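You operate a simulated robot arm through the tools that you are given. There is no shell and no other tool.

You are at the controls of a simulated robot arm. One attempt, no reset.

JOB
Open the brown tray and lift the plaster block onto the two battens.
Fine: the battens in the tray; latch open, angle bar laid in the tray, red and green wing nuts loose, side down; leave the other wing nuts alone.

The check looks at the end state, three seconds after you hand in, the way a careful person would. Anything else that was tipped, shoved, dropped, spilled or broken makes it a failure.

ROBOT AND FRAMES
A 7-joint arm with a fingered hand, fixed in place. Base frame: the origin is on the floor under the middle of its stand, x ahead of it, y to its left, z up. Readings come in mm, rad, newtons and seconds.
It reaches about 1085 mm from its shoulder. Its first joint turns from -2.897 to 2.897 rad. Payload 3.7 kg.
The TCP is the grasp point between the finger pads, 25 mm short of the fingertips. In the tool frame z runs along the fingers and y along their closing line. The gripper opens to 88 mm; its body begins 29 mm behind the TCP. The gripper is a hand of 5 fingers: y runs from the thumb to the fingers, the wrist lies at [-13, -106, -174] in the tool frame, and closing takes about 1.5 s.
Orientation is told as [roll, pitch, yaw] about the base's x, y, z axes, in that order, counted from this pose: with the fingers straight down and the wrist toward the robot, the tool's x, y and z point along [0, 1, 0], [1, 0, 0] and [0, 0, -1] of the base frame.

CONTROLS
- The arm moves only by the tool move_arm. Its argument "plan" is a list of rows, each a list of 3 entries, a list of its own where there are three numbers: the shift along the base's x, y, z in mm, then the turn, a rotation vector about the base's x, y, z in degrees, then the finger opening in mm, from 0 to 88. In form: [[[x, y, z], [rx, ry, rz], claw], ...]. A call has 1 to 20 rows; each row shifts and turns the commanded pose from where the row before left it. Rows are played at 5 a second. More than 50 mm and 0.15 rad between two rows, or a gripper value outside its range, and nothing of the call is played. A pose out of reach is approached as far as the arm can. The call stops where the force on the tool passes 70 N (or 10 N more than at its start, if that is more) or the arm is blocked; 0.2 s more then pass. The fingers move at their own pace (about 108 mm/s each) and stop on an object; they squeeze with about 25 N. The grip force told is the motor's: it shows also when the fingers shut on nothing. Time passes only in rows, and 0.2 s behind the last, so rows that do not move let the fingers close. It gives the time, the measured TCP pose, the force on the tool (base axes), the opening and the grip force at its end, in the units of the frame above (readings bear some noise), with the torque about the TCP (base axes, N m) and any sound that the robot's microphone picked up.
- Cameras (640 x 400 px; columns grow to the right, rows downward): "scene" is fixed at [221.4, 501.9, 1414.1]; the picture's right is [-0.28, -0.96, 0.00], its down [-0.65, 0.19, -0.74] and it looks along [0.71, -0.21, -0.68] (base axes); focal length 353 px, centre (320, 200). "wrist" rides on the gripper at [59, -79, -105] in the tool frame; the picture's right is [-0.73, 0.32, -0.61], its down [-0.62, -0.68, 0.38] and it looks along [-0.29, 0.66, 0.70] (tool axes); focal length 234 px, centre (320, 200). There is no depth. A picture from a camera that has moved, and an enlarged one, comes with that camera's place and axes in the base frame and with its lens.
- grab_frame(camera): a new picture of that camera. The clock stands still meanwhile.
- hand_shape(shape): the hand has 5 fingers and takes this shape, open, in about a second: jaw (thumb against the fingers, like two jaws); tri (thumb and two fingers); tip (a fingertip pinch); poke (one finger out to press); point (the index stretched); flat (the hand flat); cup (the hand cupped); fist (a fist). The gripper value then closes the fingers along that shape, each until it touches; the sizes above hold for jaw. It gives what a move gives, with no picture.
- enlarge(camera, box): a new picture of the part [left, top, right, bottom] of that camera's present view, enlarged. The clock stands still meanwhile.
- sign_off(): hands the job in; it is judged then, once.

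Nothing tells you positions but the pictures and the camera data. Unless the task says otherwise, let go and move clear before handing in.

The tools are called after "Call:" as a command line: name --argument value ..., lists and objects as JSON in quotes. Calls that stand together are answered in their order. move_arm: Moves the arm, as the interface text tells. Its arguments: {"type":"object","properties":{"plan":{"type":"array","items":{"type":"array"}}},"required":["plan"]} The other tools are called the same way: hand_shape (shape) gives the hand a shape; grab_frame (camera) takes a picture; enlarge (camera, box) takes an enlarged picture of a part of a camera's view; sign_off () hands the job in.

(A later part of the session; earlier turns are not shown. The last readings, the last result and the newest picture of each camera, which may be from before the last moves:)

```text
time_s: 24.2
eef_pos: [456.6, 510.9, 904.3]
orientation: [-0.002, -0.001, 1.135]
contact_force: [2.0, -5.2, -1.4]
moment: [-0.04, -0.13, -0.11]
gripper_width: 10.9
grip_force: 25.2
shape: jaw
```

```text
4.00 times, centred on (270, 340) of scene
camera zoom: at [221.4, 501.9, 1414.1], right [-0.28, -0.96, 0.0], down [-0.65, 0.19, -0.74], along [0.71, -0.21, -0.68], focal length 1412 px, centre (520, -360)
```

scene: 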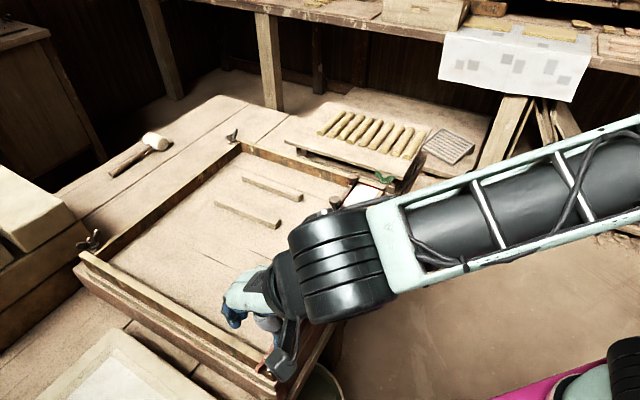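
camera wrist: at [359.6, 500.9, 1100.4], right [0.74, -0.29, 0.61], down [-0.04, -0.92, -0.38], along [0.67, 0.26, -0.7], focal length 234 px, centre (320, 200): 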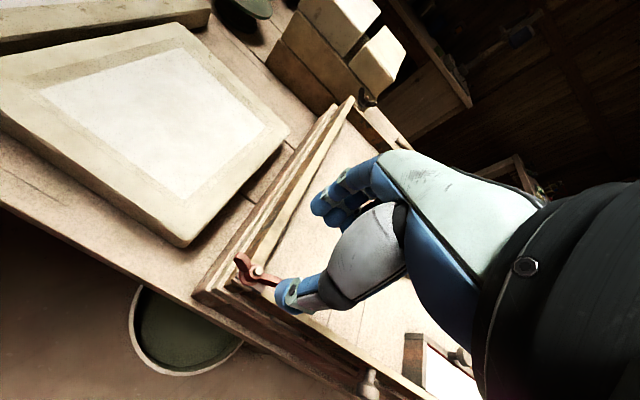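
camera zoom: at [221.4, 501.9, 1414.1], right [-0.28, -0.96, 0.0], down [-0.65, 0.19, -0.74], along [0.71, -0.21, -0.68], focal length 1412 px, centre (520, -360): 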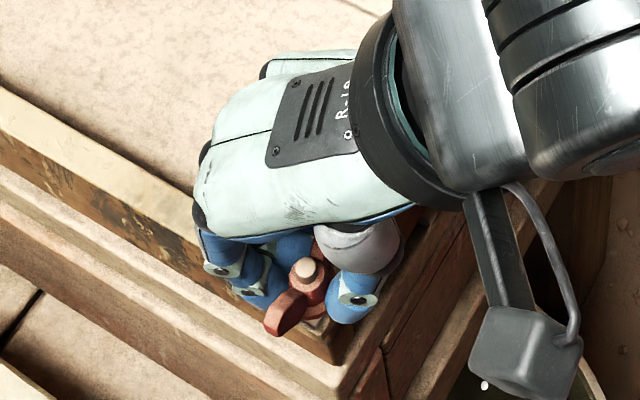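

The red nut is turning with the hand. I'll carry on to about 110° in total.

Call:
move_arm --plan '[[[0, 0, 0], [0, 0, 6], 0], [[0, 0, 0], [0, 0, 6], 0], [[0, 0, 0], [0, 0, 6], 0], [[0, 0, 0], [0, 0, 6], 0], [[0, 0, 0], [0, 0, 6], 0], [[0, 0, 0], [0, 0, 6], 0], [[0, 0, 0], [0, 0, 6], 0], [[0, 0, 0], [0, 0, 6], 0], [[0, 0, 0], [0, 0, 6], 0], [[0, 0, 0], [0, 0, 6], 0], [[0, 0, 0], [0, 0, 6], 0], [[0, 0, 0], [0, 0, 6], 0], [[0, 0, 0], [0, 0, 6], 0], [[0, 0, 0], [0, 0, 6], 0], [[0, 0, 0], [0, 0, 6], 0]]'

Call:
enlarge --camera "wrist" --box '[220, 160, 380, 320]'

Call:
enlarge --camera "scene" --box '[210, 290, 330, 390]'

```text
time_s: 27.4
eef_pos: [456.1, 512.8, 905.0]
orientation: [-0.002, 0.001, 2.706]
contact_force: [8.8, 14.9, -3.9]
moment: [0.41, -0.08, -0.23]
gripper_width: 10.2
grip_force: 24.9
shape: jaw
```

```text
2.50 times, centred on (300, 240) of wrist
camera zoom: at [503.1, 426.2, 1009.4], right [0.01, 0.79, 0.61], down [0.88, 0.28, -0.38], along [-0.47, 0.54, -0.69], focal length 585 px, centre (370, 100)
```

zoom: 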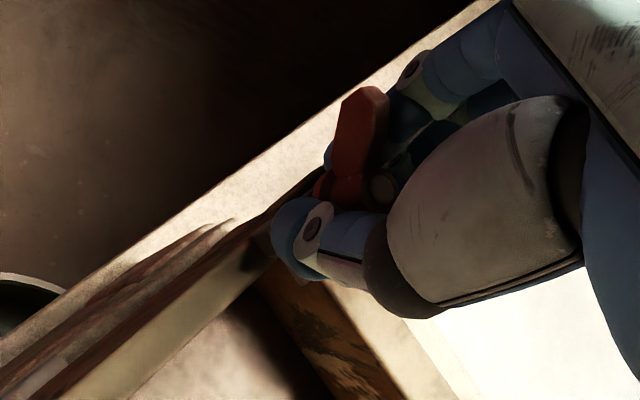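

```text
4.00 times, centred on (270, 340) of scene
camera zoom: at [221.4, 501.9, 1414.1], right [-0.28, -0.96, 0.0], down [-0.65, 0.19, -0.74], along [0.71, -0.21, -0.68], focal length 1412 px, centre (520, -360)
```

zoom: 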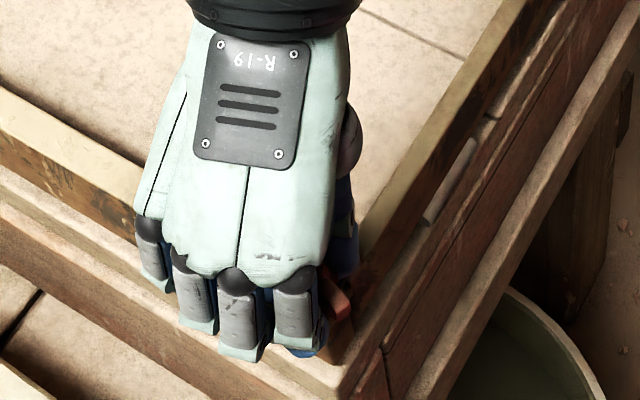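

The stop moment has appeared as it did on the green nut. I'll open, rise, and check.

Call:
move_arm --plan '[[[0, 0, 0], [0, 0, 0], 40], [[0, 0, 0], [0, 0, 0], 40], [[0, 0, 0], [0, 0, 0], 40], [[0, 0, 20], [0, 0, 0], 40], [[0, 0, 30], [0, 0, 0], 40], [[0, 0, 40], [0, 0, 0], 40], [[30, -30, 0], [0, 0, 0], 40], [[30, -30, 0], [0, 0, 0], 40]]'

Call:
enlarge --camera "scene" --box '[210, 290, 330, 390]'

Call:
grab_frame --camera "scene"

```text
time_s: 29.2
eef_pos: [516.5, 452.0, 996.5]
orientation: [-0.001, 0.0, 2.707]
contact_force: [-0.5, 0.1, 0.4]
moment: [-0.03, -0.02, 0.02]
gripper_width: 39.9
grip_force: 0.2
shape: jaw
```

```text
4.00 times, centred on (270, 340) of scene
camera zoom: at [221.4, 501.9, 1414.1], right [-0.28, -0.96, 0.0], down [-0.65, 0.19, -0.74], along [0.71, -0.21, -0.68], focal length 1412 px, centre (520, -360)
```

zoom: 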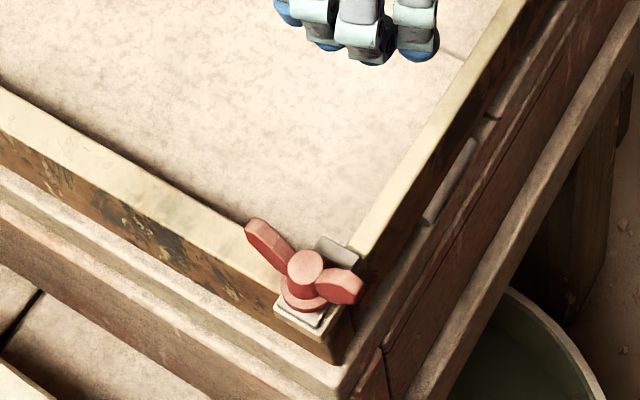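

```text
taken
```

scene: 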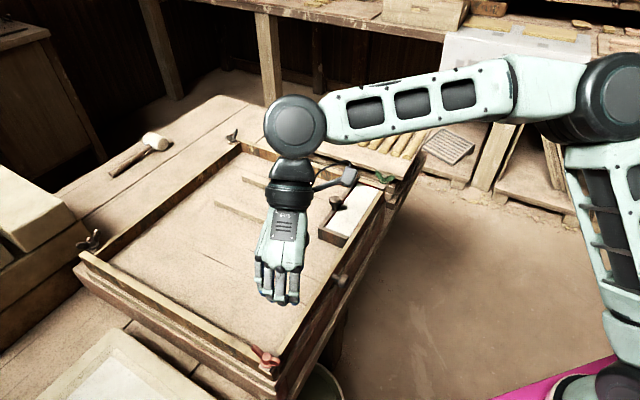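

Both nuts now stand at the same turned position, with hubs flush with their stud tips. Next is the side: I'll push it outward from inside the tray, so I move over the empty part of the tray behind the front wall with the hand closed.

Call:
move_arm --plan '[[[4, 0, -2.9], [0, 0, -6.88], 20], [[4, 0, -2.9], [0, 0, -6.88], 20], [[4, 0, -2.9], [0, 0, -6.88], 20], [[4, 0, -2.9], [0, 0, -6.88], 20], [[4, 0, -2.9], [0, 0, -6.88], 20], [[4, 0, -2.9], [0, 0, -6.88], 20], [[4, 0, -2.9], [0, 0, -6.88], 6], [[4, 0, -2.9], [0, 0, -6.88], 6], [[4, 0, -2.9], [0, 0, -6.88], 6], [[4, 0, -2.9], [0, 0, -6.88], 6], [[4, 0, -2.9], [0, 0, -6.88], 6], [[4, 0, -2.9], [0, 0, -6.88], 6], [[4, 0, -2.9], [0, 0, -6.88], 6], [[4, 0, -2.9], [0, 0, -6.88], 6], [[4, 0, -2.9], [0, 0, -6.88], 6], [[4, 0, -2.9], [0, 0, -6.88], 6]]'

Call:
grab_frame --camera "wrist"

Call:
grab_frame --camera "scene"

```text
time_s: 32.6
eef_pos: [578.7, 452.1, 948.1]
orientation: [0.001, 0.001, 0.783]
contact_force: [0.5, -0.5, 0.1]
moment: [0.02, 0.02, 0.0]
gripper_width: 6.5
grip_force: 0.1
shape: jaw
```

```text
taken
camera wrist: at [482.6, 437.9, 1053.2], right [0.74, -0.29, 0.61], down [-0.04, -0.92, -0.38], along [0.67, 0.26, -0.7], focal length 234 px, centre (320, 200)
```

wrist: 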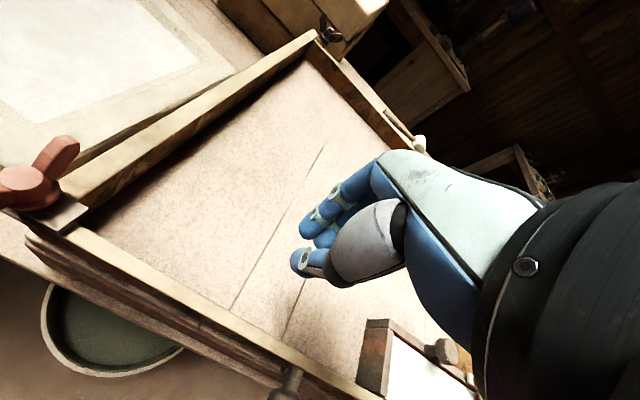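

```text
taken
```

scene: 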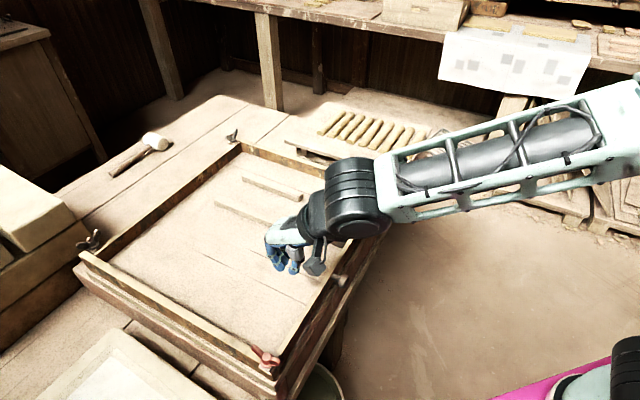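

I'll zoom on the front wall to find its inner face and rim height.

Call:
enlarge --camera "wrist" --box '[40, 180, 300, 400]'

Call:
enlarge --camera "scene" --box '[230, 220, 380, 380]'

```text
1.82 times, centred on (170, 290) of wrist
camera zoom: at [482.6, 437.9, 1053.2], right [0.74, -0.29, 0.61], down [-0.04, -0.92, -0.38], along [0.67, 0.26, -0.7], focal length 426 px, centre (593, 36)
```

zoom: 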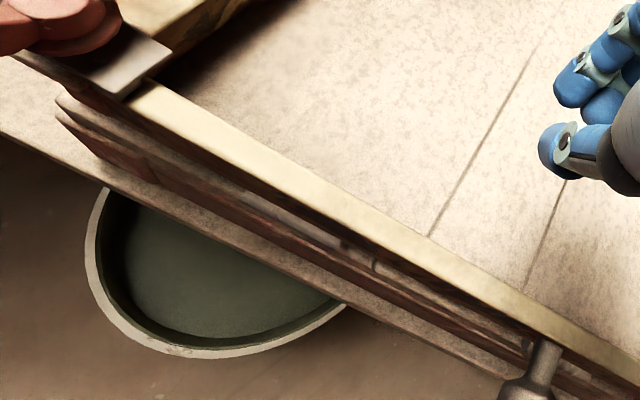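

```text
2.50 times, centred on (305, 300) of scene
camera zoom: at [221.4, 501.9, 1414.1], right [-0.28, -0.96, 0.0], down [-0.65, 0.19, -0.74], along [0.71, -0.21, -0.68], focal length 882 px, centre (358, -50)
```

zoom: 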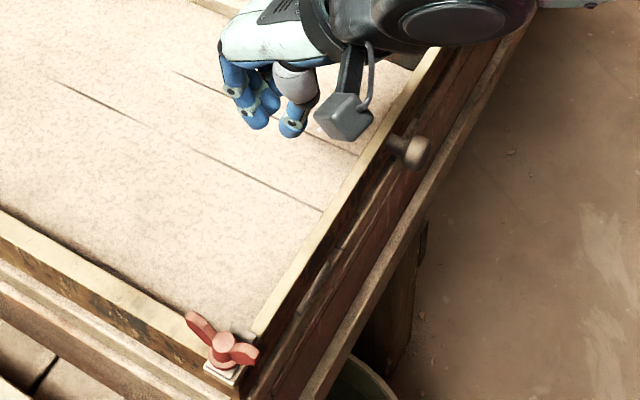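

Inner face of the wall is at about 686 mm along the tray's depth direction, with the rim near z 872, and the thumb's back is about 23 mm inside it. I'll lower to z about 878 and push gently outward.

Call:
move_arm --plan '[[[0, 0, -25], [0, 0, 0], 6], [[0, 0, -25], [0, 0, 0], 6], [[0, 0, -20], [0, 0, 0], 6], [[-5, -5, 0], [0, 0, 0], 6], [[-5, -5, 0], [0, 0, 0], 6], [[-5, -5, 0], [0, 0, 0], 6], [[-5, -5, 0], [0, 0, 0], 6], [[-5, -5, 0], [0, 0, 0], 6], [[-5, -5, 0], [0, 0, 0], 6]]'

Call:
enlarge --camera "scene" --box '[230, 220, 380, 380]'

Call:
grab_frame --camera "wrist"

```text
time_s: 34.6
eef_pos: [548.8, 422.6, 878.2]
orientation: [-0.001, 0.0, 0.787]
contact_force: [-0.2, 0.5, -0.8]
moment: [-0.03, -0.01, 0.03]
gripper_width: 6.2
grip_force: 0.0
shape: jaw
```

```text
2.50 times, centred on (305, 300) of scene
camera zoom: at [221.4, 501.9, 1414.1], right [-0.28, -0.96, 0.0], down [-0.65, 0.19, -0.74], along [0.71, -0.21, -0.68], focal length 882 px, centre (358, -50)
```

zoom: 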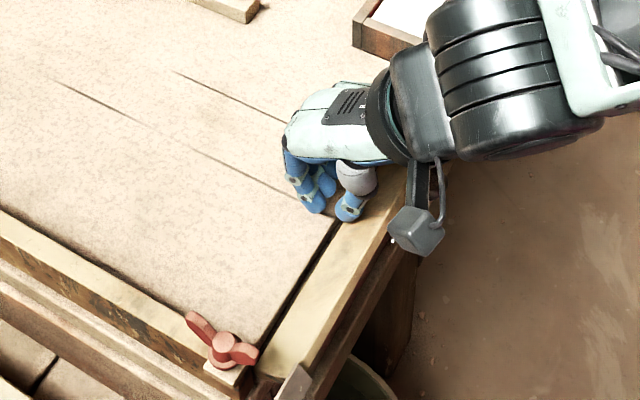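

```text
taken
camera wrist: at [452.2, 407.9, 983.4], right [0.74, -0.29, 0.61], down [-0.04, -0.92, -0.38], along [0.67, 0.26, -0.7], focal length 234 px, centre (320, 200)
```

wrist: 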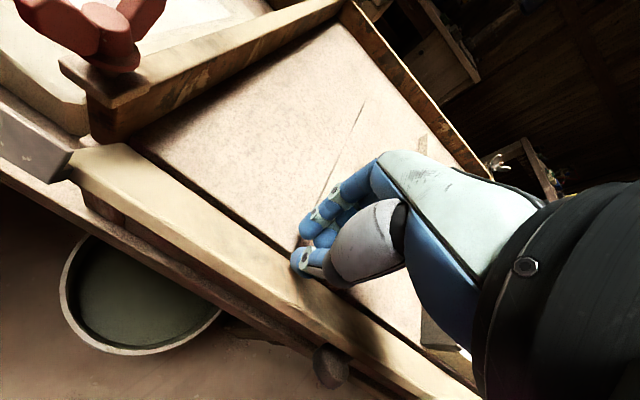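

The side has swung flat outward, knob side down. Next is the latch: I'll rise and move above the latch knob, roughly (807, 254, 900), whose pivot bolt is near (839, 226).

Call:
move_arm --plan '[[[5, 5, 40], [0, 0, 0], 6], [[5, 5, 42], [0, 0, 0], 20], [[35, -25, 0], [0, 0, 0], 50], [[35, -25, 0], [0, 0, 0], 50], [[35, -25, 0], [0, 0, 0], 50], [[36, -25, 0], [0, 0, 0], 50], [[36, -26, 0], [0, 0, 0], 50], [[36, -26, 0], [0, 0, 0], 50], [[35, -26, 0], [0, 0, 0], 50]]'

Call:
grab_frame --camera "wrist"

Call:
grab_frame --camera "scene"

```text
time_s: 36.6
eef_pos: [807.2, 253.2, 959.7]
orientation: [0.002, 0.001, 0.785]
contact_force: [-0.8, -0.1, -0.7]
moment: [0.0, -0.01, 0.03]
gripper_width: 49.5
grip_force: 0.0
shape: jaw
```

```text
taken
camera wrist: at [709.8, 240.0, 1065.0], right [0.74, -0.28, 0.61], down [-0.04, -0.92, -0.38], along [0.67, 0.26, -0.7], focal length 234 px, centre (320, 200)
```

wrist: 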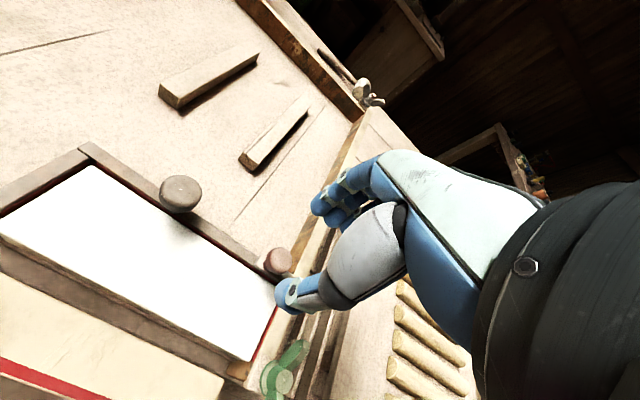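

```text
taken
```

scene: 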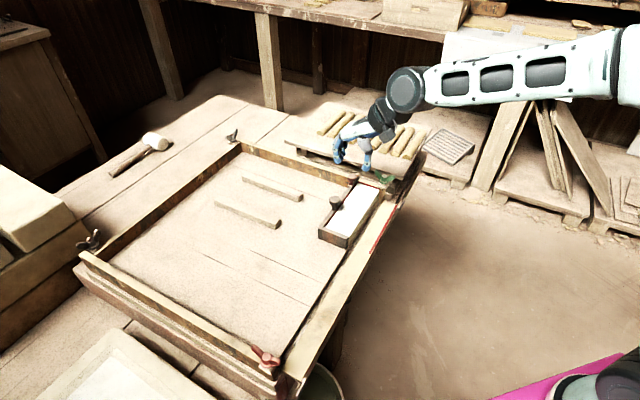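

The side lies flat in front of the tray, and its red lining shows near the block. I'll zoom on the latch knob to align.

Call:
enlarge --camera "wrist" --box '[220, 180, 360, 320]'

Call:
enlarge --camera "scene" --box '[320, 120, 420, 220]'

```text
2.86 times, centred on (290, 250) of wrist
camera zoom: at [709.8, 240.0, 1065.0], right [0.74, -0.28, 0.61], down [-0.04, -0.92, -0.38], along [0.67, 0.26, -0.7], focal length 669 px, centre (406, 57)
```

zoom: 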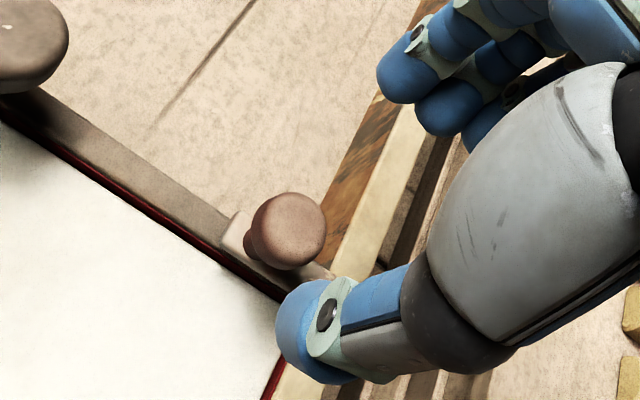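

```text
4.00 times, centred on (370, 170) of scene
camera zoom: at [221.4, 501.9, 1414.1], right [-0.28, -0.96, 0.0], down [-0.65, 0.19, -0.74], along [0.71, -0.21, -0.68], focal length 1412 px, centre (120, 320)
```

zoom: 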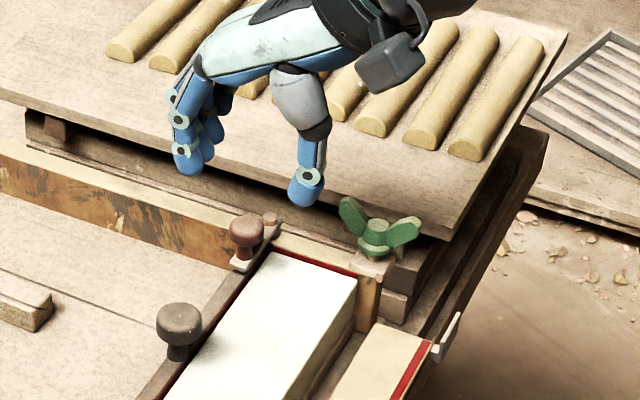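

The latch knob is centred under the TCP. I'll descend and take hold of the knob.

Call:
move_arm --plan '[[[0, 0, -18], [0, 0, 0], 50], [[0, 0, -18], [0, 0, 0], 50], [[0, 0, -16], [0, 0, 0], 50], [[0, 0, 0], [0, 0, 0], 16], [[0, 0, 0], [0, 0, 0], 16], [[0, 0, 0], [0, 0, 0], 16], [[0, 0, 0], [0, 0, 0], 16], [[0, 0, 0], [0, 0, 0], 16]]'

Call:
enlarge --camera "wrist" --box '[220, 140, 380, 320]'

Call:
enlarge --camera "scene" --box '[320, 120, 420, 220]'

```text
time_s: 38.4
eef_pos: [807.9, 252.9, 907.8]
orientation: [-0.001, 0.0, 0.786]
contact_force: [-0.1, -1.0, -0.2]
moment: [0.0, -0.01, 0.0]
gripper_width: 16.4
grip_force: 0.2
shape: jaw
```

```text
2.22 times, centred on (300, 230) of wrist
camera zoom: at [710.5, 240.4, 1012.7], right [0.74, -0.29, 0.61], down [-0.04, -0.92, -0.38], along [0.67, 0.26, -0.7], focal length 520 px, centre (364, 133)
```

zoom: 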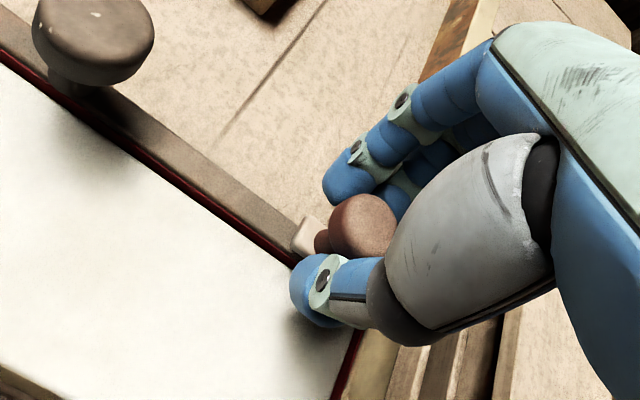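

```text
4.00 times, centred on (370, 170) of scene
camera zoom: at [221.4, 501.9, 1414.1], right [-0.28, -0.96, 0.0], down [-0.65, 0.19, -0.74], along [0.71, -0.21, -0.68], focal length 1412 px, centre (120, 320)
```

zoom: 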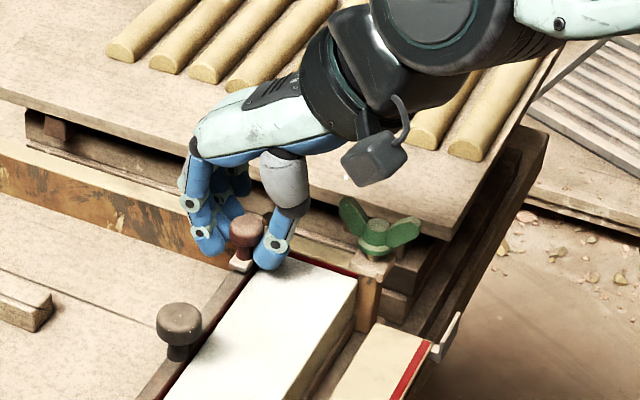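

No contact yet at 16 mm, so I'll close further to hold the knob.

Call:
move_arm --plan '[[[0, 0, 0], [0, 0, 0], 0], [[0, 0, 0], [0, 0, 0], 0], [[0, 0, 0], [0, 0, 0], 0], [[0, 0, 0], [0, 0, 0], 0]]'

Call:
enlarge --camera "wrist" --box '[220, 140, 380, 320]'

Call:
enlarge --camera "scene" --box '[350, 150, 410, 210]'

```text
time_s: 39.4
eef_pos: [808.1, 254.7, 907.7]
orientation: [-0.001, 0.0, 0.786]
contact_force: [-0.7, 1.6, -0.4]
moment: [0.2, -0.26, 0.06]
gripper_width: 7.9
grip_force: 25.2
shape: jaw
```

```text
2.22 times, centred on (300, 230) of wrist
camera zoom: at [710.5, 240.5, 1012.6], right [0.74, -0.29, 0.61], down [-0.04, -0.92, -0.38], along [0.67, 0.26, -0.7], focal length 520 px, centre (364, 133)
```

zoom: 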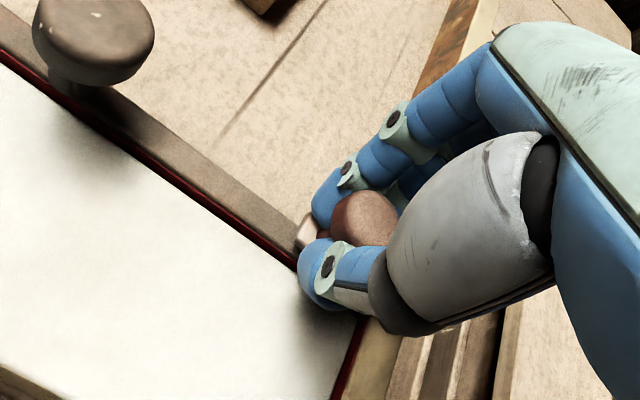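

```text
6.67 times, centred on (380, 180) of scene
camera zoom: at [221.4, 501.9, 1414.1], right [-0.28, -0.96, 0.0], down [-0.65, 0.19, -0.74], along [0.71, -0.21, -0.68], focal length 2353 px, centre (-80, 333)
```

zoom: 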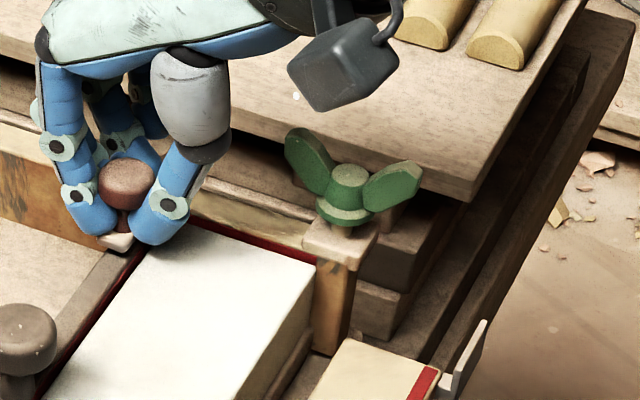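

The fingers hold the knob. I'll swing it clockwise about the pivot, away from the angle bar, starting with a small trial.

Call:
move_arm --plan '[[[3.8, 3.9, 0], [0, 0, -7.5], 0], [[4.2, 3.3, 0], [0, 0, -7.5], 0], [[4.6, 2.7, 0], [0, 0, -7.5], 0]]'

Call:
enlarge --camera "scene" --box '[350, 150, 410, 210]'

Call:
enlarge --camera "wrist" --box '[220, 140, 380, 320]'

```text
time_s: 40.2
eef_pos: [820.3, 262.5, 908.8]
orientation: [0.0, 0.001, 0.39]
contact_force: [-0.2, -6.5, -2.1]
moment: [-0.02, -0.29, -0.04]
gripper_width: 7.7
grip_force: 24.8
shape: jaw
```

```text
6.67 times, centred on (380, 180) of scene
camera zoom: at [221.4, 501.9, 1414.1], right [-0.28, -0.96, 0.0], down [-0.65, 0.19, -0.74], along [0.71, -0.21, -0.68], focal length 2353 px, centre (-80, 333)
```

zoom: 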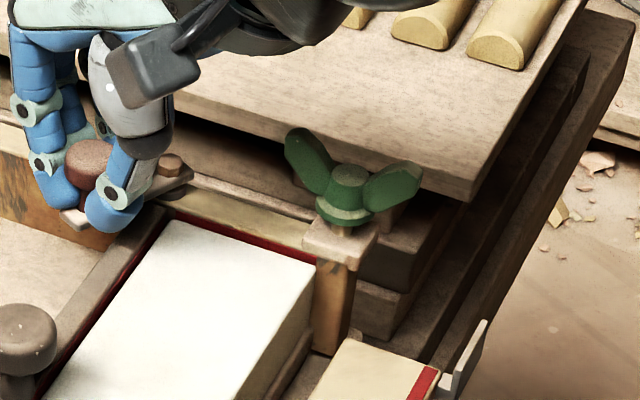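

```text
2.22 times, centred on (300, 230) of wrist
camera zoom: at [725.7, 287.5, 1012.7], right [0.57, -0.55, 0.61], down [-0.39, -0.84, -0.38], along [0.72, -0.02, -0.7], focal length 520 px, centre (364, 133)
```

zoom: 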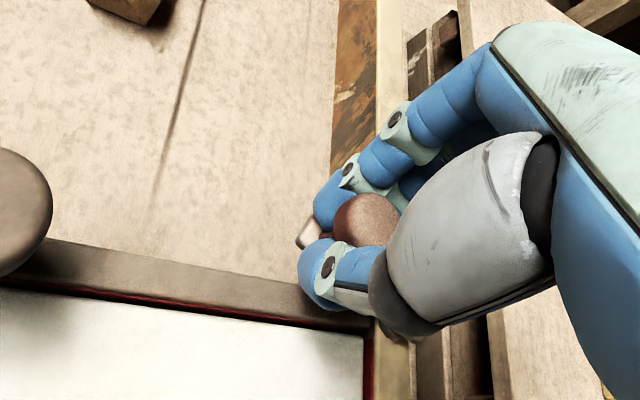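

The latch swings freely with the knob. I'll continue the arc to about 90°.

Call:
move_arm --plan '[[[4.9, 2.1, 0], [0, 0, -7.5], 0], [[5.2, 1.5, 0], [0, 0, -7.5], 0], [[5.3, 0.8, 0], [0, 0, -7.5], 0], [[5.3, 0, 0], [0, 0, -7.5], 0], [[5.4, -0.6, 0], [0, 0, -7.5], 0]]'

Call:
enlarge --camera "scene" --box '[340, 140, 410, 210]'

Call:
enlarge --camera "wrist" --box '[220, 140, 380, 320]'

```text
time_s: 41.4
eef_pos: [846.6, 266.0, 907.6]
orientation: [-0.001, 0.0, -0.266]
contact_force: [-7.7, -16.0, -5.1]
moment: [-0.37, -0.3, -0.07]
gripper_width: 7.6
grip_force: 25.4
shape: jaw
```

```text
5.71 times, centred on (375, 175) of scene
camera zoom: at [221.4, 501.9, 1414.1], right [-0.28, -0.96, 0.0], down [-0.65, 0.19, -0.74], along [0.71, -0.21, -0.68], focal length 2017 px, centre (6, 343)
```

zoom: 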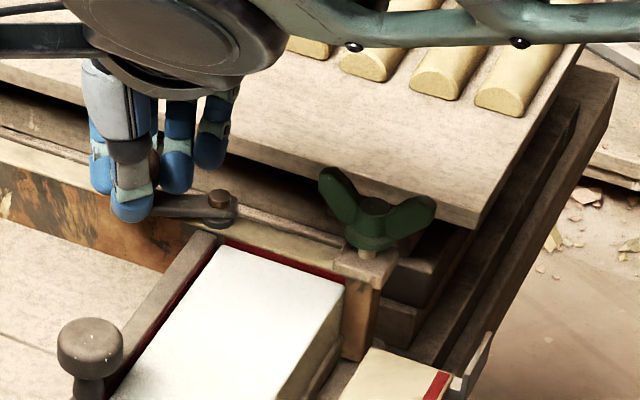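

```text
2.22 times, centred on (300, 230) of wrist
camera zoom: at [785.5, 344.1, 1012.8], right [0.12, -0.78, 0.61], down [-0.82, -0.42, -0.38], along [0.56, -0.45, -0.7], focal length 520 px, centre (364, 133)
```

zoom: 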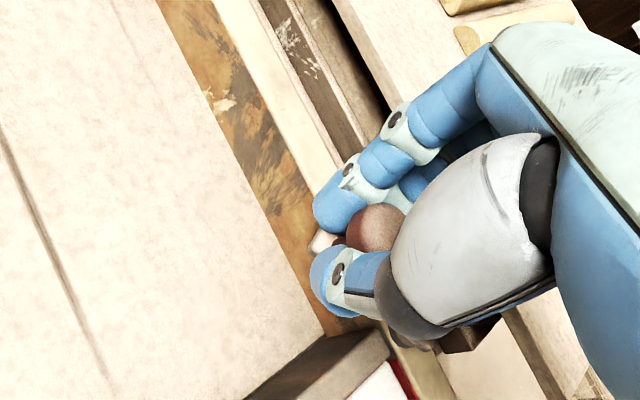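

The latch has swung about 60°, with a mild radial pull, so I'll tighten the arc slightly and finish the swing.

Call:
move_arm --plan '[[[4.8, -2.6, 0], [0, 0, -7.5], 0], [[4.6, -3, 0], [0, 0, -7.5], 0], [[4.4, -3, 0], [0, 0, -7.5], 0], [[4.2, -3.3, 0], [0, 0, -7.5], 0]]'

Call:
enlarge --camera "scene" --box '[340, 140, 410, 210]'

Call:
enlarge --camera "wrist" --box '[220, 140, 380, 320]'

```text
time_s: 42.4
eef_pos: [863.6, 256.3, 909.2]
orientation: [0.001, 0.001, -0.787]
contact_force: [-17.7, -6.3, -9.9]
moment: [-0.34, -0.05, 0.03]
gripper_width: 7.6
grip_force: 24.7
shape: jaw
```

```text
5.71 times, centred on (375, 175) of scene
camera zoom: at [221.4, 501.9, 1414.1], right [-0.28, -0.96, 0.0], down [-0.65, 0.19, -0.74], along [0.71, -0.21, -0.68], focal length 2017 px, centre (6, 343)
```

zoom: 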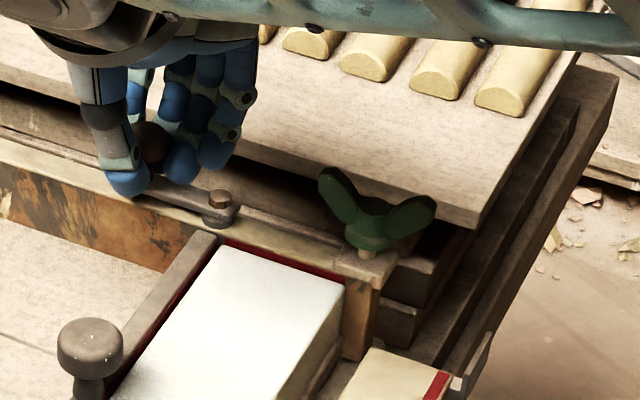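

```text
2.22 times, centred on (300, 230) of wrist
camera zoom: at [849.5, 354.7, 1012.7], right [-0.28, -0.74, 0.61], down [-0.92, 0.04, -0.38], along [0.26, -0.67, -0.7], focal length 520 px, centre (364, 133)
```

zoom: 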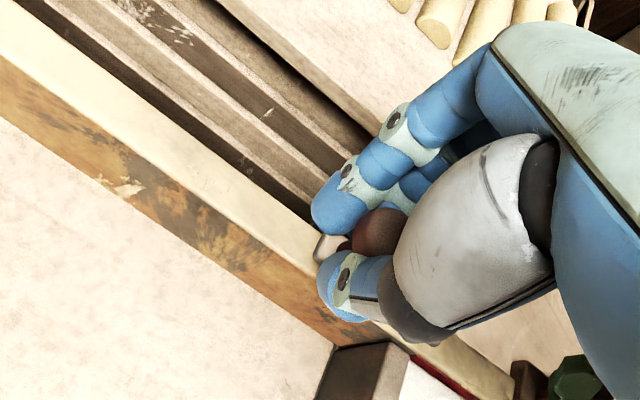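

The latch now lies along the end wall, clear of the angle bar. I'll nudge it a little further to be sure it is fully open, then release.

Call:
move_arm --plan '[[[2.6, -4.6, 0], [0, 0, -7.5], 0], [[2.6, -4.8, 0], [0, 0, -7.5], 0]]'

Call:
enlarge --camera "scene" --box '[340, 140, 410, 210]'

```text
time_s: 43.0
eef_pos: [868.5, 250.7, 908.8]
orientation: [0.001, -0.001, -1.046]
contact_force: [-24.8, 21.1, -12.9]
moment: [0.1, -0.01, -0.02]
gripper_width: 8.7
grip_force: 24.6
shape: jaw
```

```text
5.71 times, centred on (375, 175) of scene
camera zoom: at [221.4, 501.9, 1414.1], right [-0.28, -0.96, 0.0], down [-0.65, 0.19, -0.74], along [0.71, -0.21, -0.68], focal length 2017 px, centre (6, 343)
```

zoom: 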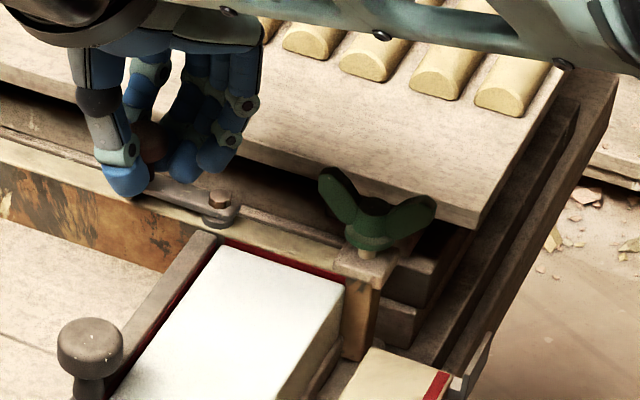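

The latch is against its stop at about 90°, fully open. I'll ease off, release, and rise.

Call:
move_arm --plan '[[[-2, 4, 0], [0, 0, 0], 0], [[0, 0, 0], [0, 0, 0], 50], [[0, 0, 0], [0, 0, 0], 50], [[0, 0, 0], [0, 0, 0], 50], [[0, 0, 20], [0, 0, 0], 50], [[0, 0, 30], [0, 0, 0], 50], [[0, 0, 30], [0, 0, 0], 50]]'

Call:
enlarge --camera "scene" --box '[320, 130, 420, 230]'

Call:
grab_frame --camera "wrist"

```text
time_s: 44.6
eef_pos: [868.3, 248.9, 990.5]
orientation: [0.001, 0.0, -1.048]
contact_force: [0.1, 0.0, 0.3]
moment: [-0.03, -0.02, 0.02]
gripper_width: 49.6
grip_force: 0.1
shape: jaw
```

```text
4.00 times, centred on (370, 180) of scene
camera zoom: at [221.4, 501.9, 1414.1], right [-0.28, -0.96, 0.0], down [-0.65, 0.19, -0.74], along [0.71, -0.21, -0.68], focal length 1412 px, centre (120, 280)
```

zoom: 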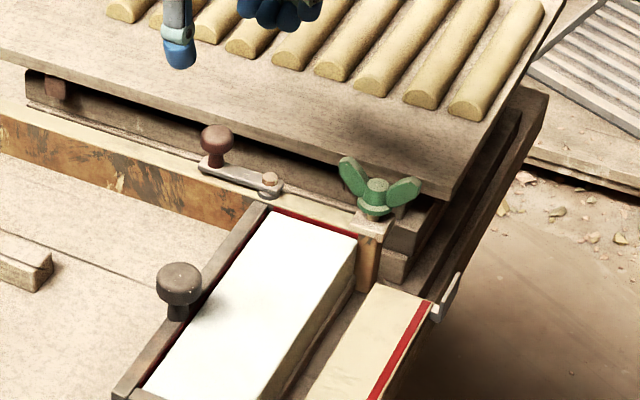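

```text
taken
camera wrist: at [879.5, 348.3, 1094.3], right [-0.47, -0.64, 0.61], down [-0.88, 0.28, -0.38], along [0.08, -0.71, -0.7], focal length 234 px, centre (320, 200)
```

wrist: 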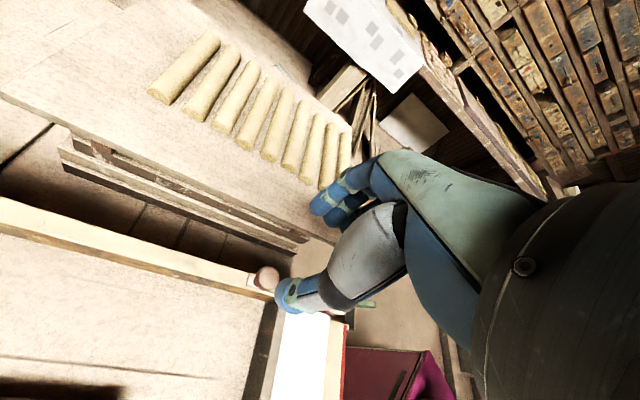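

The latch is open along the wall. Next comes the angle bar: I'll turn back to yaw 45° and move above its grey knob, near (748, 314, 897).

Call:
move_arm --plan '[[[-8.55, 4.6, -2.1], [0, 0, 7.5], 50], [[-8.55, 4.6, -2.1], [0, 0, 7.5], 50], [[-8.55, 4.6, -2.1], [0, 0, 7.5], 50], [[-8.55, 4.6, -2.1], [0, 0, 7.5], 50], [[-8.55, 4.6, -2.1], [0, 0, 7.5], 50], [[-8.55, 4.6, -2.1], [0, 0, 7.5], 50], [[-8.55, 4.6, -2.1], [0, 0, 7.5], 50], [[-8.55, 4.6, -2.1], [0, 0, 7.5], 50], [[-8.55, 4.6, -2.1], [0, 0, 7.5], 50], [[-8.55, 4.6, -2.1], [0, 0, 7.5], 50], [[-8.55, 4.6, -2.1], [0, 0, 7.5], 50], [[-8.55, 4.6, -2.1], [0, 0, 7.5], 50], [[-8.55, 4.6, -2.1], [0, 0, 7.5], 50], [[-8.55, 4.6, -2.1], [0, 0, 7.5], 50]]'

Call:
enlarge --camera "wrist" --box '[180, 160, 360, 340]'

Call:
enlarge --camera "scene" --box '[290, 150, 400, 250]'

Call:
grab_frame --camera "scene"

```text
time_s: 47.6
eef_pos: [746.6, 314.0, 959.3]
orientation: [0.0, 0.0, 0.785]
contact_force: [-0.3, -0.2, 0.7]
moment: [-0.01, 0.01, -0.04]
gripper_width: 49.9
grip_force: 0.1
shape: jaw
```

```text
2.22 times, centred on (270, 250) of wrist
camera zoom: at [649.9, 300.4, 1064.0], right [0.74, -0.28, 0.61], down [-0.04, -0.92, -0.38], along [0.67, 0.26, -0.7], focal length 520 px, centre (431, 89)
```

zoom: 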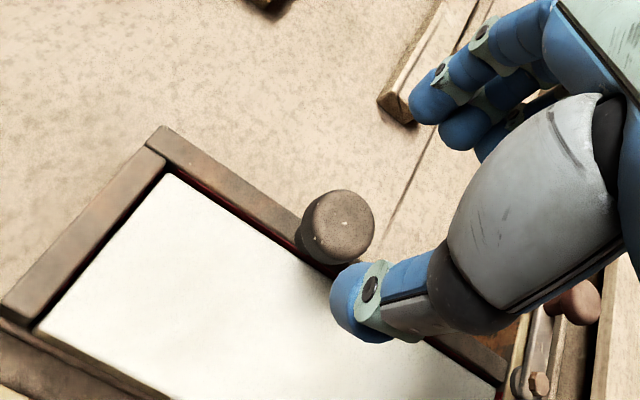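

```text
4.00 times, centred on (345, 200) of scene
camera zoom: at [221.4, 501.9, 1414.1], right [-0.28, -0.96, 0.0], down [-0.65, 0.19, -0.74], along [0.71, -0.21, -0.68], focal length 1412 px, centre (220, 200)
```

zoom: 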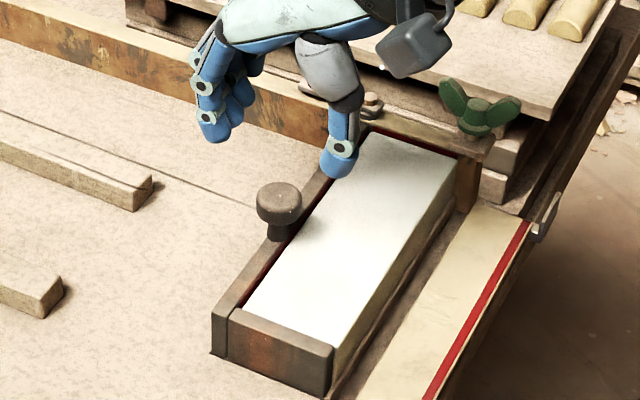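

```text
taken
```

scene: 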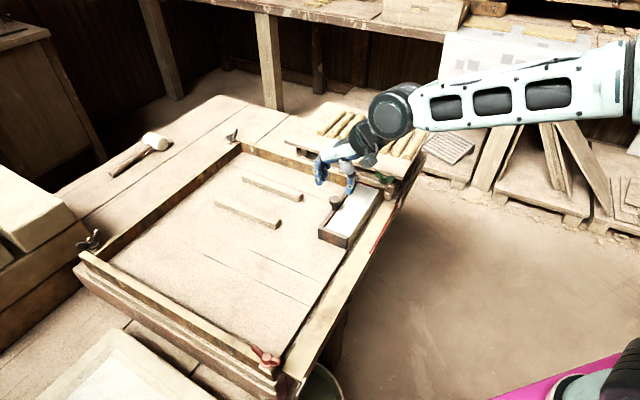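

The TCP is right over the grey knob. I'll descend, close on the stem under the head, and check the hold.

Call:
move_arm --plan '[[[0, 0, -18], [0, 0, 0], 50], [[0, 0, -18], [0, 0, 0], 50], [[0, 0, -18], [0, 0, 0], 50], [[0, 0, 0], [0, 0, 0], 0], [[0, 0, 0], [0, 0, 0], 0], [[0, 0, 0], [0, 0, 0], 0], [[0, 0, 0], [0, 0, 0], 0], [[0, 0, 0], [0, 0, 0], 0], [[0, 0, 0], [0, 0, 0], 0], [[0, 0, 0], [0, 0, 0], 0]]'

Call:
enlarge --camera "wrist" --box '[180, 140, 380, 340]'

Call:
enlarge --camera "scene" --box '[290, 150, 400, 250]'

```text
time_s: 49.8
eef_pos: [747.8, 313.8, 905.6]
orientation: [0.0, 0.001, 0.784]
contact_force: [1.2, 0.4, -5.1]
moment: [0.02, -0.04, 0.02]
gripper_width: 13.1
grip_force: 25.3
shape: jaw
```

```text
2.00 times, centred on (280, 240) of wrist
camera zoom: at [650.5, 300.9, 1009.6], right [0.74, -0.29, 0.61], down [-0.04, -0.92, -0.38], along [0.67, 0.26, -0.7], focal length 468 px, centre (400, 120)
```

zoom: 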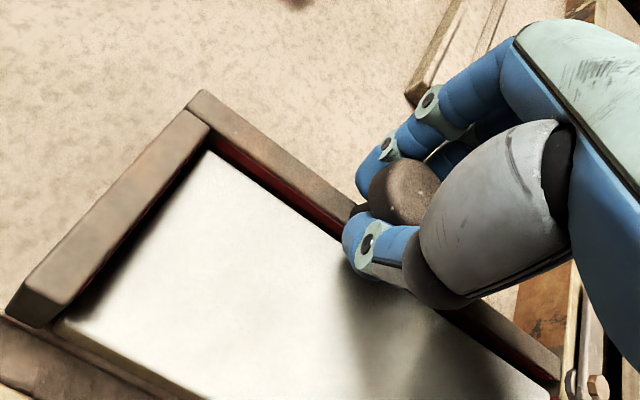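

```text
4.00 times, centred on (345, 200) of scene
camera zoom: at [221.4, 501.9, 1414.1], right [-0.28, -0.96, 0.0], down [-0.65, 0.19, -0.74], along [0.71, -0.21, -0.68], focal length 1412 px, centre (220, 200)
```

zoom: 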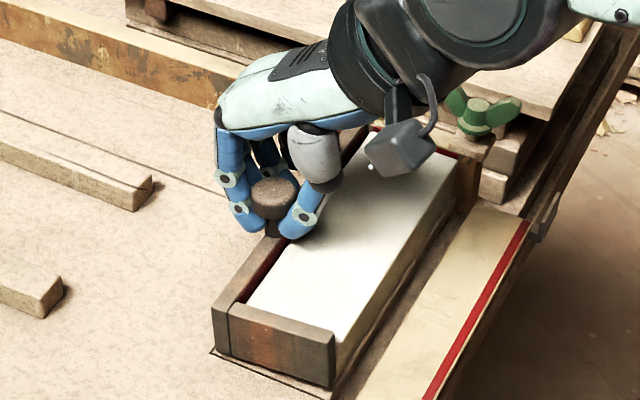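

The stem is held at 13 mm, and about 5 N of weight already shows. I'll lift straight up slowly.

Call:
move_arm --plan '[[[0, 0, 8], [0, 0, 0], 0], [[0, 0, 8], [0, 0, 0], 0], [[0, 0, 10], [0, 0, 0], 0], [[0, 0, 12], [0, 0, 0], 0], [[0, 0, 15], [0, 0, 0], 0], [[0, 0, 15], [0, 0, 0], 0]]'

Call:
enlarge --camera "scene" --box '[270, 120, 410, 260]'

Call:
grab_frame --camera "wrist"

```text
time_s: 51.2
eef_pos: [747.1, 314.8, 973.1]
orientation: [0.001, -0.001, 0.785]
contact_force: [0.3, 0.8, -4.8]
moment: [0.0, -0.03, -0.02]
gripper_width: 13.0
grip_force: 25.2
shape: jaw
```

```text
2.86 times, centred on (340, 190) of scene
camera zoom: at [221.4, 501.9, 1414.1], right [-0.28, -0.96, 0.0], down [-0.65, 0.19, -0.74], along [0.71, -0.21, -0.68], focal length 1008 px, centre (263, 229)
```

zoom: 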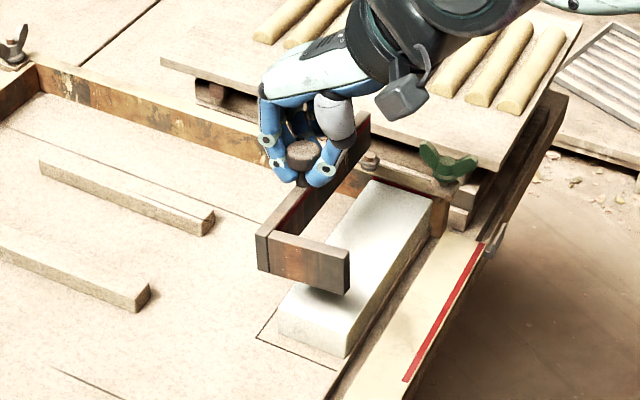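

```text
taken
camera wrist: at [650.8, 301.0, 1077.6], right [0.74, -0.29, 0.61], down [-0.04, -0.92, -0.38], along [0.67, 0.26, -0.7], focal length 234 px, centre (320, 200)
```

wrist: 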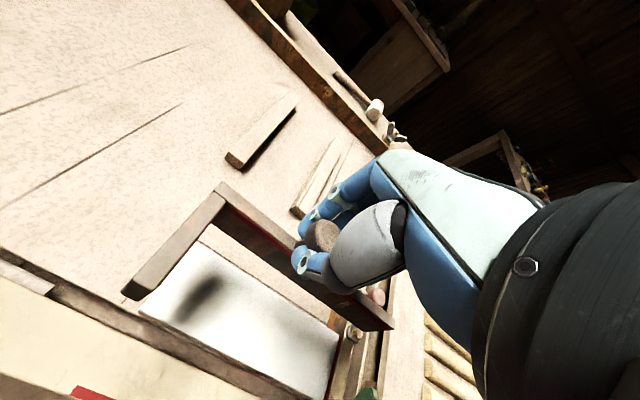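

The angle bar hangs level above the block. I'll carry it over the empty left-front part of the tray, away from the battens.

Call:
move_arm --plan '[[[-12, 16, 0], [0, 0, 0], 0], [[-20, 30, 0], [0, 0, 0], 0], [[-22, 32, 0], [0, 0, 0], 0], [[-22, 32, 0], [0, 0, 0], 0], [[-20, 30, 0], [0, 0, 0], 0], [[-16, 24, 0], [0, 0, 0], 0], [[-12, 16, 0], [0, 0, 0], 0], [[0, 0, 0], [0, 0, 0], 0]]'

Call:
grab_frame --camera "scene"

Call:
grab_frame --camera "wrist"

```text
time_s: 53.0
eef_pos: [622.7, 493.8, 972.7]
orientation: [0.0, 0.001, 0.783]
contact_force: [0.2, 0.3, -4.7]
moment: [0.02, -0.02, 0.02]
gripper_width: 12.8
grip_force: 25.1
shape: jaw
```

```text
taken
```

scene: 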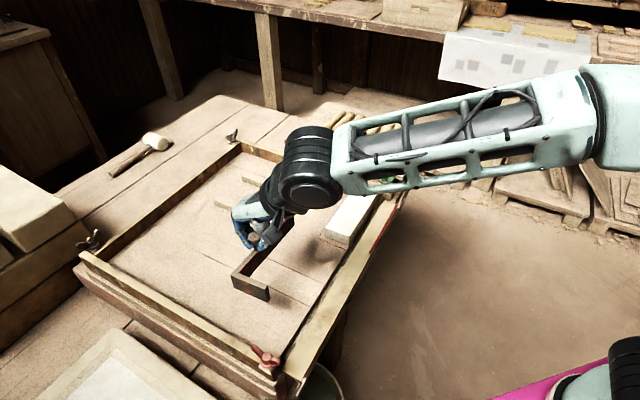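

```text
taken
camera wrist: at [525.5, 480.0, 1077.6], right [0.74, -0.29, 0.61], down [-0.04, -0.92, -0.38], along [0.67, 0.26, -0.7], focal length 234 px, centre (320, 200)
```

wrist: 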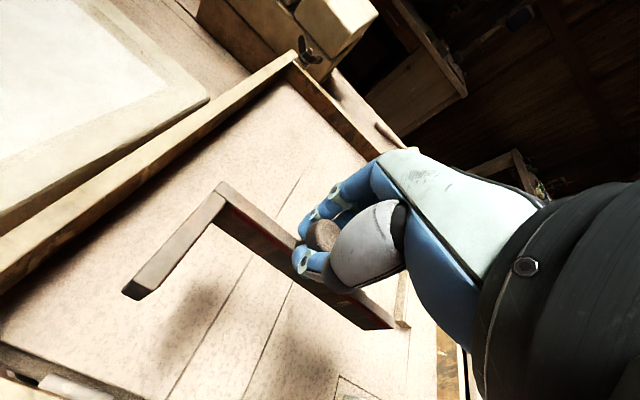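

The bar is over clear floor, well short of the batten ends. I'll lower it gently until it touches.

Call:
move_arm --plan '[[[0, 0, -15], [0, 0, 0], 0], [[0, 0, -15], [0, 0, 0], 0], [[0, 0, -15], [0, 0, 0], 0], [[0, 0, -10], [0, 0, 0], 0], [[0, 0, -5], [0, 0, 0], 0], [[0, 0, -3], [0, 0, 0], 0], [[0, 0, -2], [0, 0, 0], 0]]'

Call:
enlarge --camera "scene" --box '[200, 170, 340, 320]'

```text
time_s: 54.6
eef_pos: [623.2, 494.3, 907.9]
orientation: [-0.002, 0.001, 0.785]
contact_force: [-0.2, 0.1, -3.8]
moment: [-0.02, -0.06, 0.01]
gripper_width: 12.9
grip_force: 24.6
shape: jaw
```

```text
2.67 times, centred on (270, 245) of scene
camera zoom: at [221.4, 501.9, 1414.1], right [-0.28, -0.96, 0.0], down [-0.65, 0.19, -0.74], along [0.71, -0.21, -0.68], focal length 941 px, centre (453, 80)
```

zoom: 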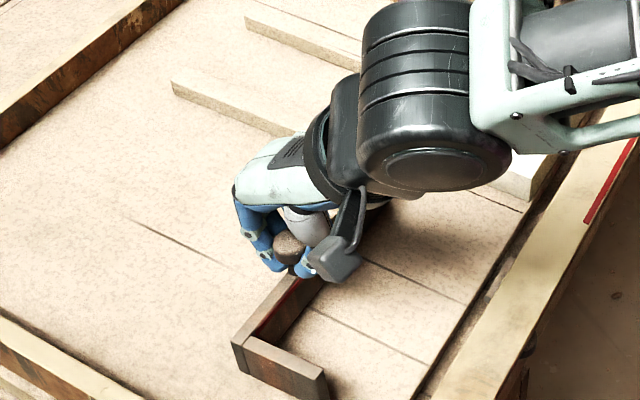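

Call:
move_arm --plan '[[[0, 0, -1.5], [0, 0, 0], 0], [[0, 0, -1.5], [0, 0, 0], 0], [[0, 0, -1.5], [0, 0, 0], 0]]'

Call:
enlarge --camera "wrist" --box '[80, 140, 440, 380]'

```text
time_s: 55.4
eef_pos: [622.8, 495.9, 904.1]
orientation: [0.0, 0.001, 0.784]
contact_force: [-0.7, 0.1, -4.1]
moment: [-0.04, -0.16, 0.05]
gripper_width: 13.0
grip_force: 25.0
shape: jaw
```

```text
1.67 times, centred on (260, 260) of wrist
camera zoom: at [526.2, 481.1, 1008.1], right [0.74, -0.29, 0.61], down [-0.04, -0.92, -0.38], along [0.67, 0.26, -0.7], focal length 390 px, centre (420, 100)
```

zoom: 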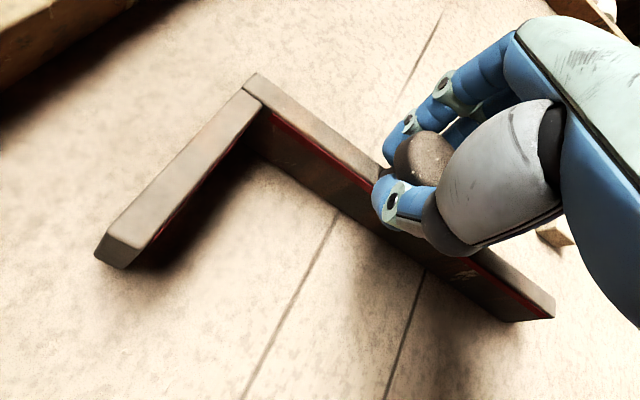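

The reading shows the bar just starting to touch. I'll continue down in small steps.

Call:
move_arm --plan '[[[0, 0, -1.5], [0, 0, 0], 0], [[0, 0, -1.5], [0, 0, 0], 0]]'

```text
time_s: 56.0
eef_pos: [623.5, 495.2, 902.1]
orientation: [-0.001, -0.001, 0.784]
contact_force: [0.2, -1.2, 7.2]
moment: [-0.13, -0.14, 0.02]
gripper_width: 12.9
grip_force: 25.1
shape: jaw
```

The bar rests on the tray floor. I'll open and rise straight up.

Call:
move_arm --plan '[[[0, 0, 0.5], [0, 0, 0], 30], [[0, 0, 0], [0, 0, 0], 55], [[0, 0, 0], [0, 0, 0], 55], [[0, 0, 0], [0, 0, 0], 55], [[0, 0, 15], [0, 0, 0], 55], [[0, 0, 30], [0, 0, 0], 55], [[0, 0, 40], [0, 0, 0], 55]]'

Call:
grab_frame --camera "wrist"

Call:
grab_frame --camera "scene"

```text
time_s: 57.6
eef_pos: [622.9, 494.3, 986.4]
orientation: [-0.001, 0.001, 0.784]
contact_force: [0.6, 0.8, 0.2]
moment: [-0.02, -0.01, 0.01]
gripper_width: 54.9
grip_force: 0.1
shape: jaw
```

```text
taken
camera wrist: at [525.7, 480.3, 1090.9], right [0.74, -0.29, 0.61], down [-0.04, -0.92, -0.38], along [0.67, 0.26, -0.7], focal length 234 px, centre (320, 200)
```

wrist: 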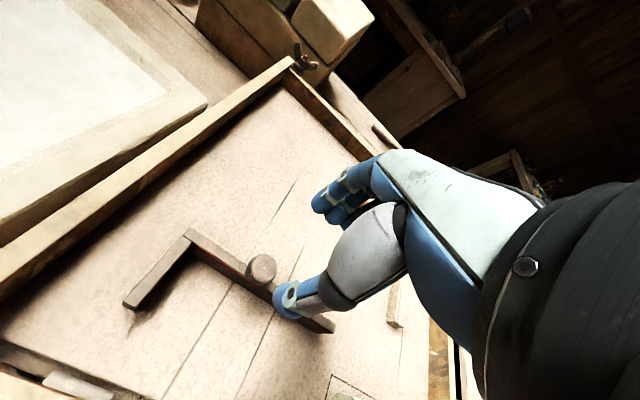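

```text
taken
```

scene: 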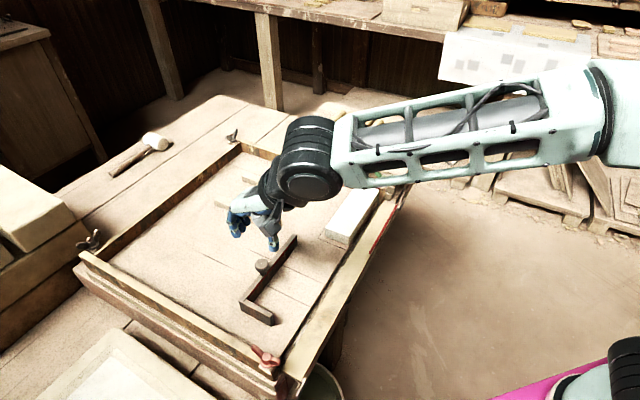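

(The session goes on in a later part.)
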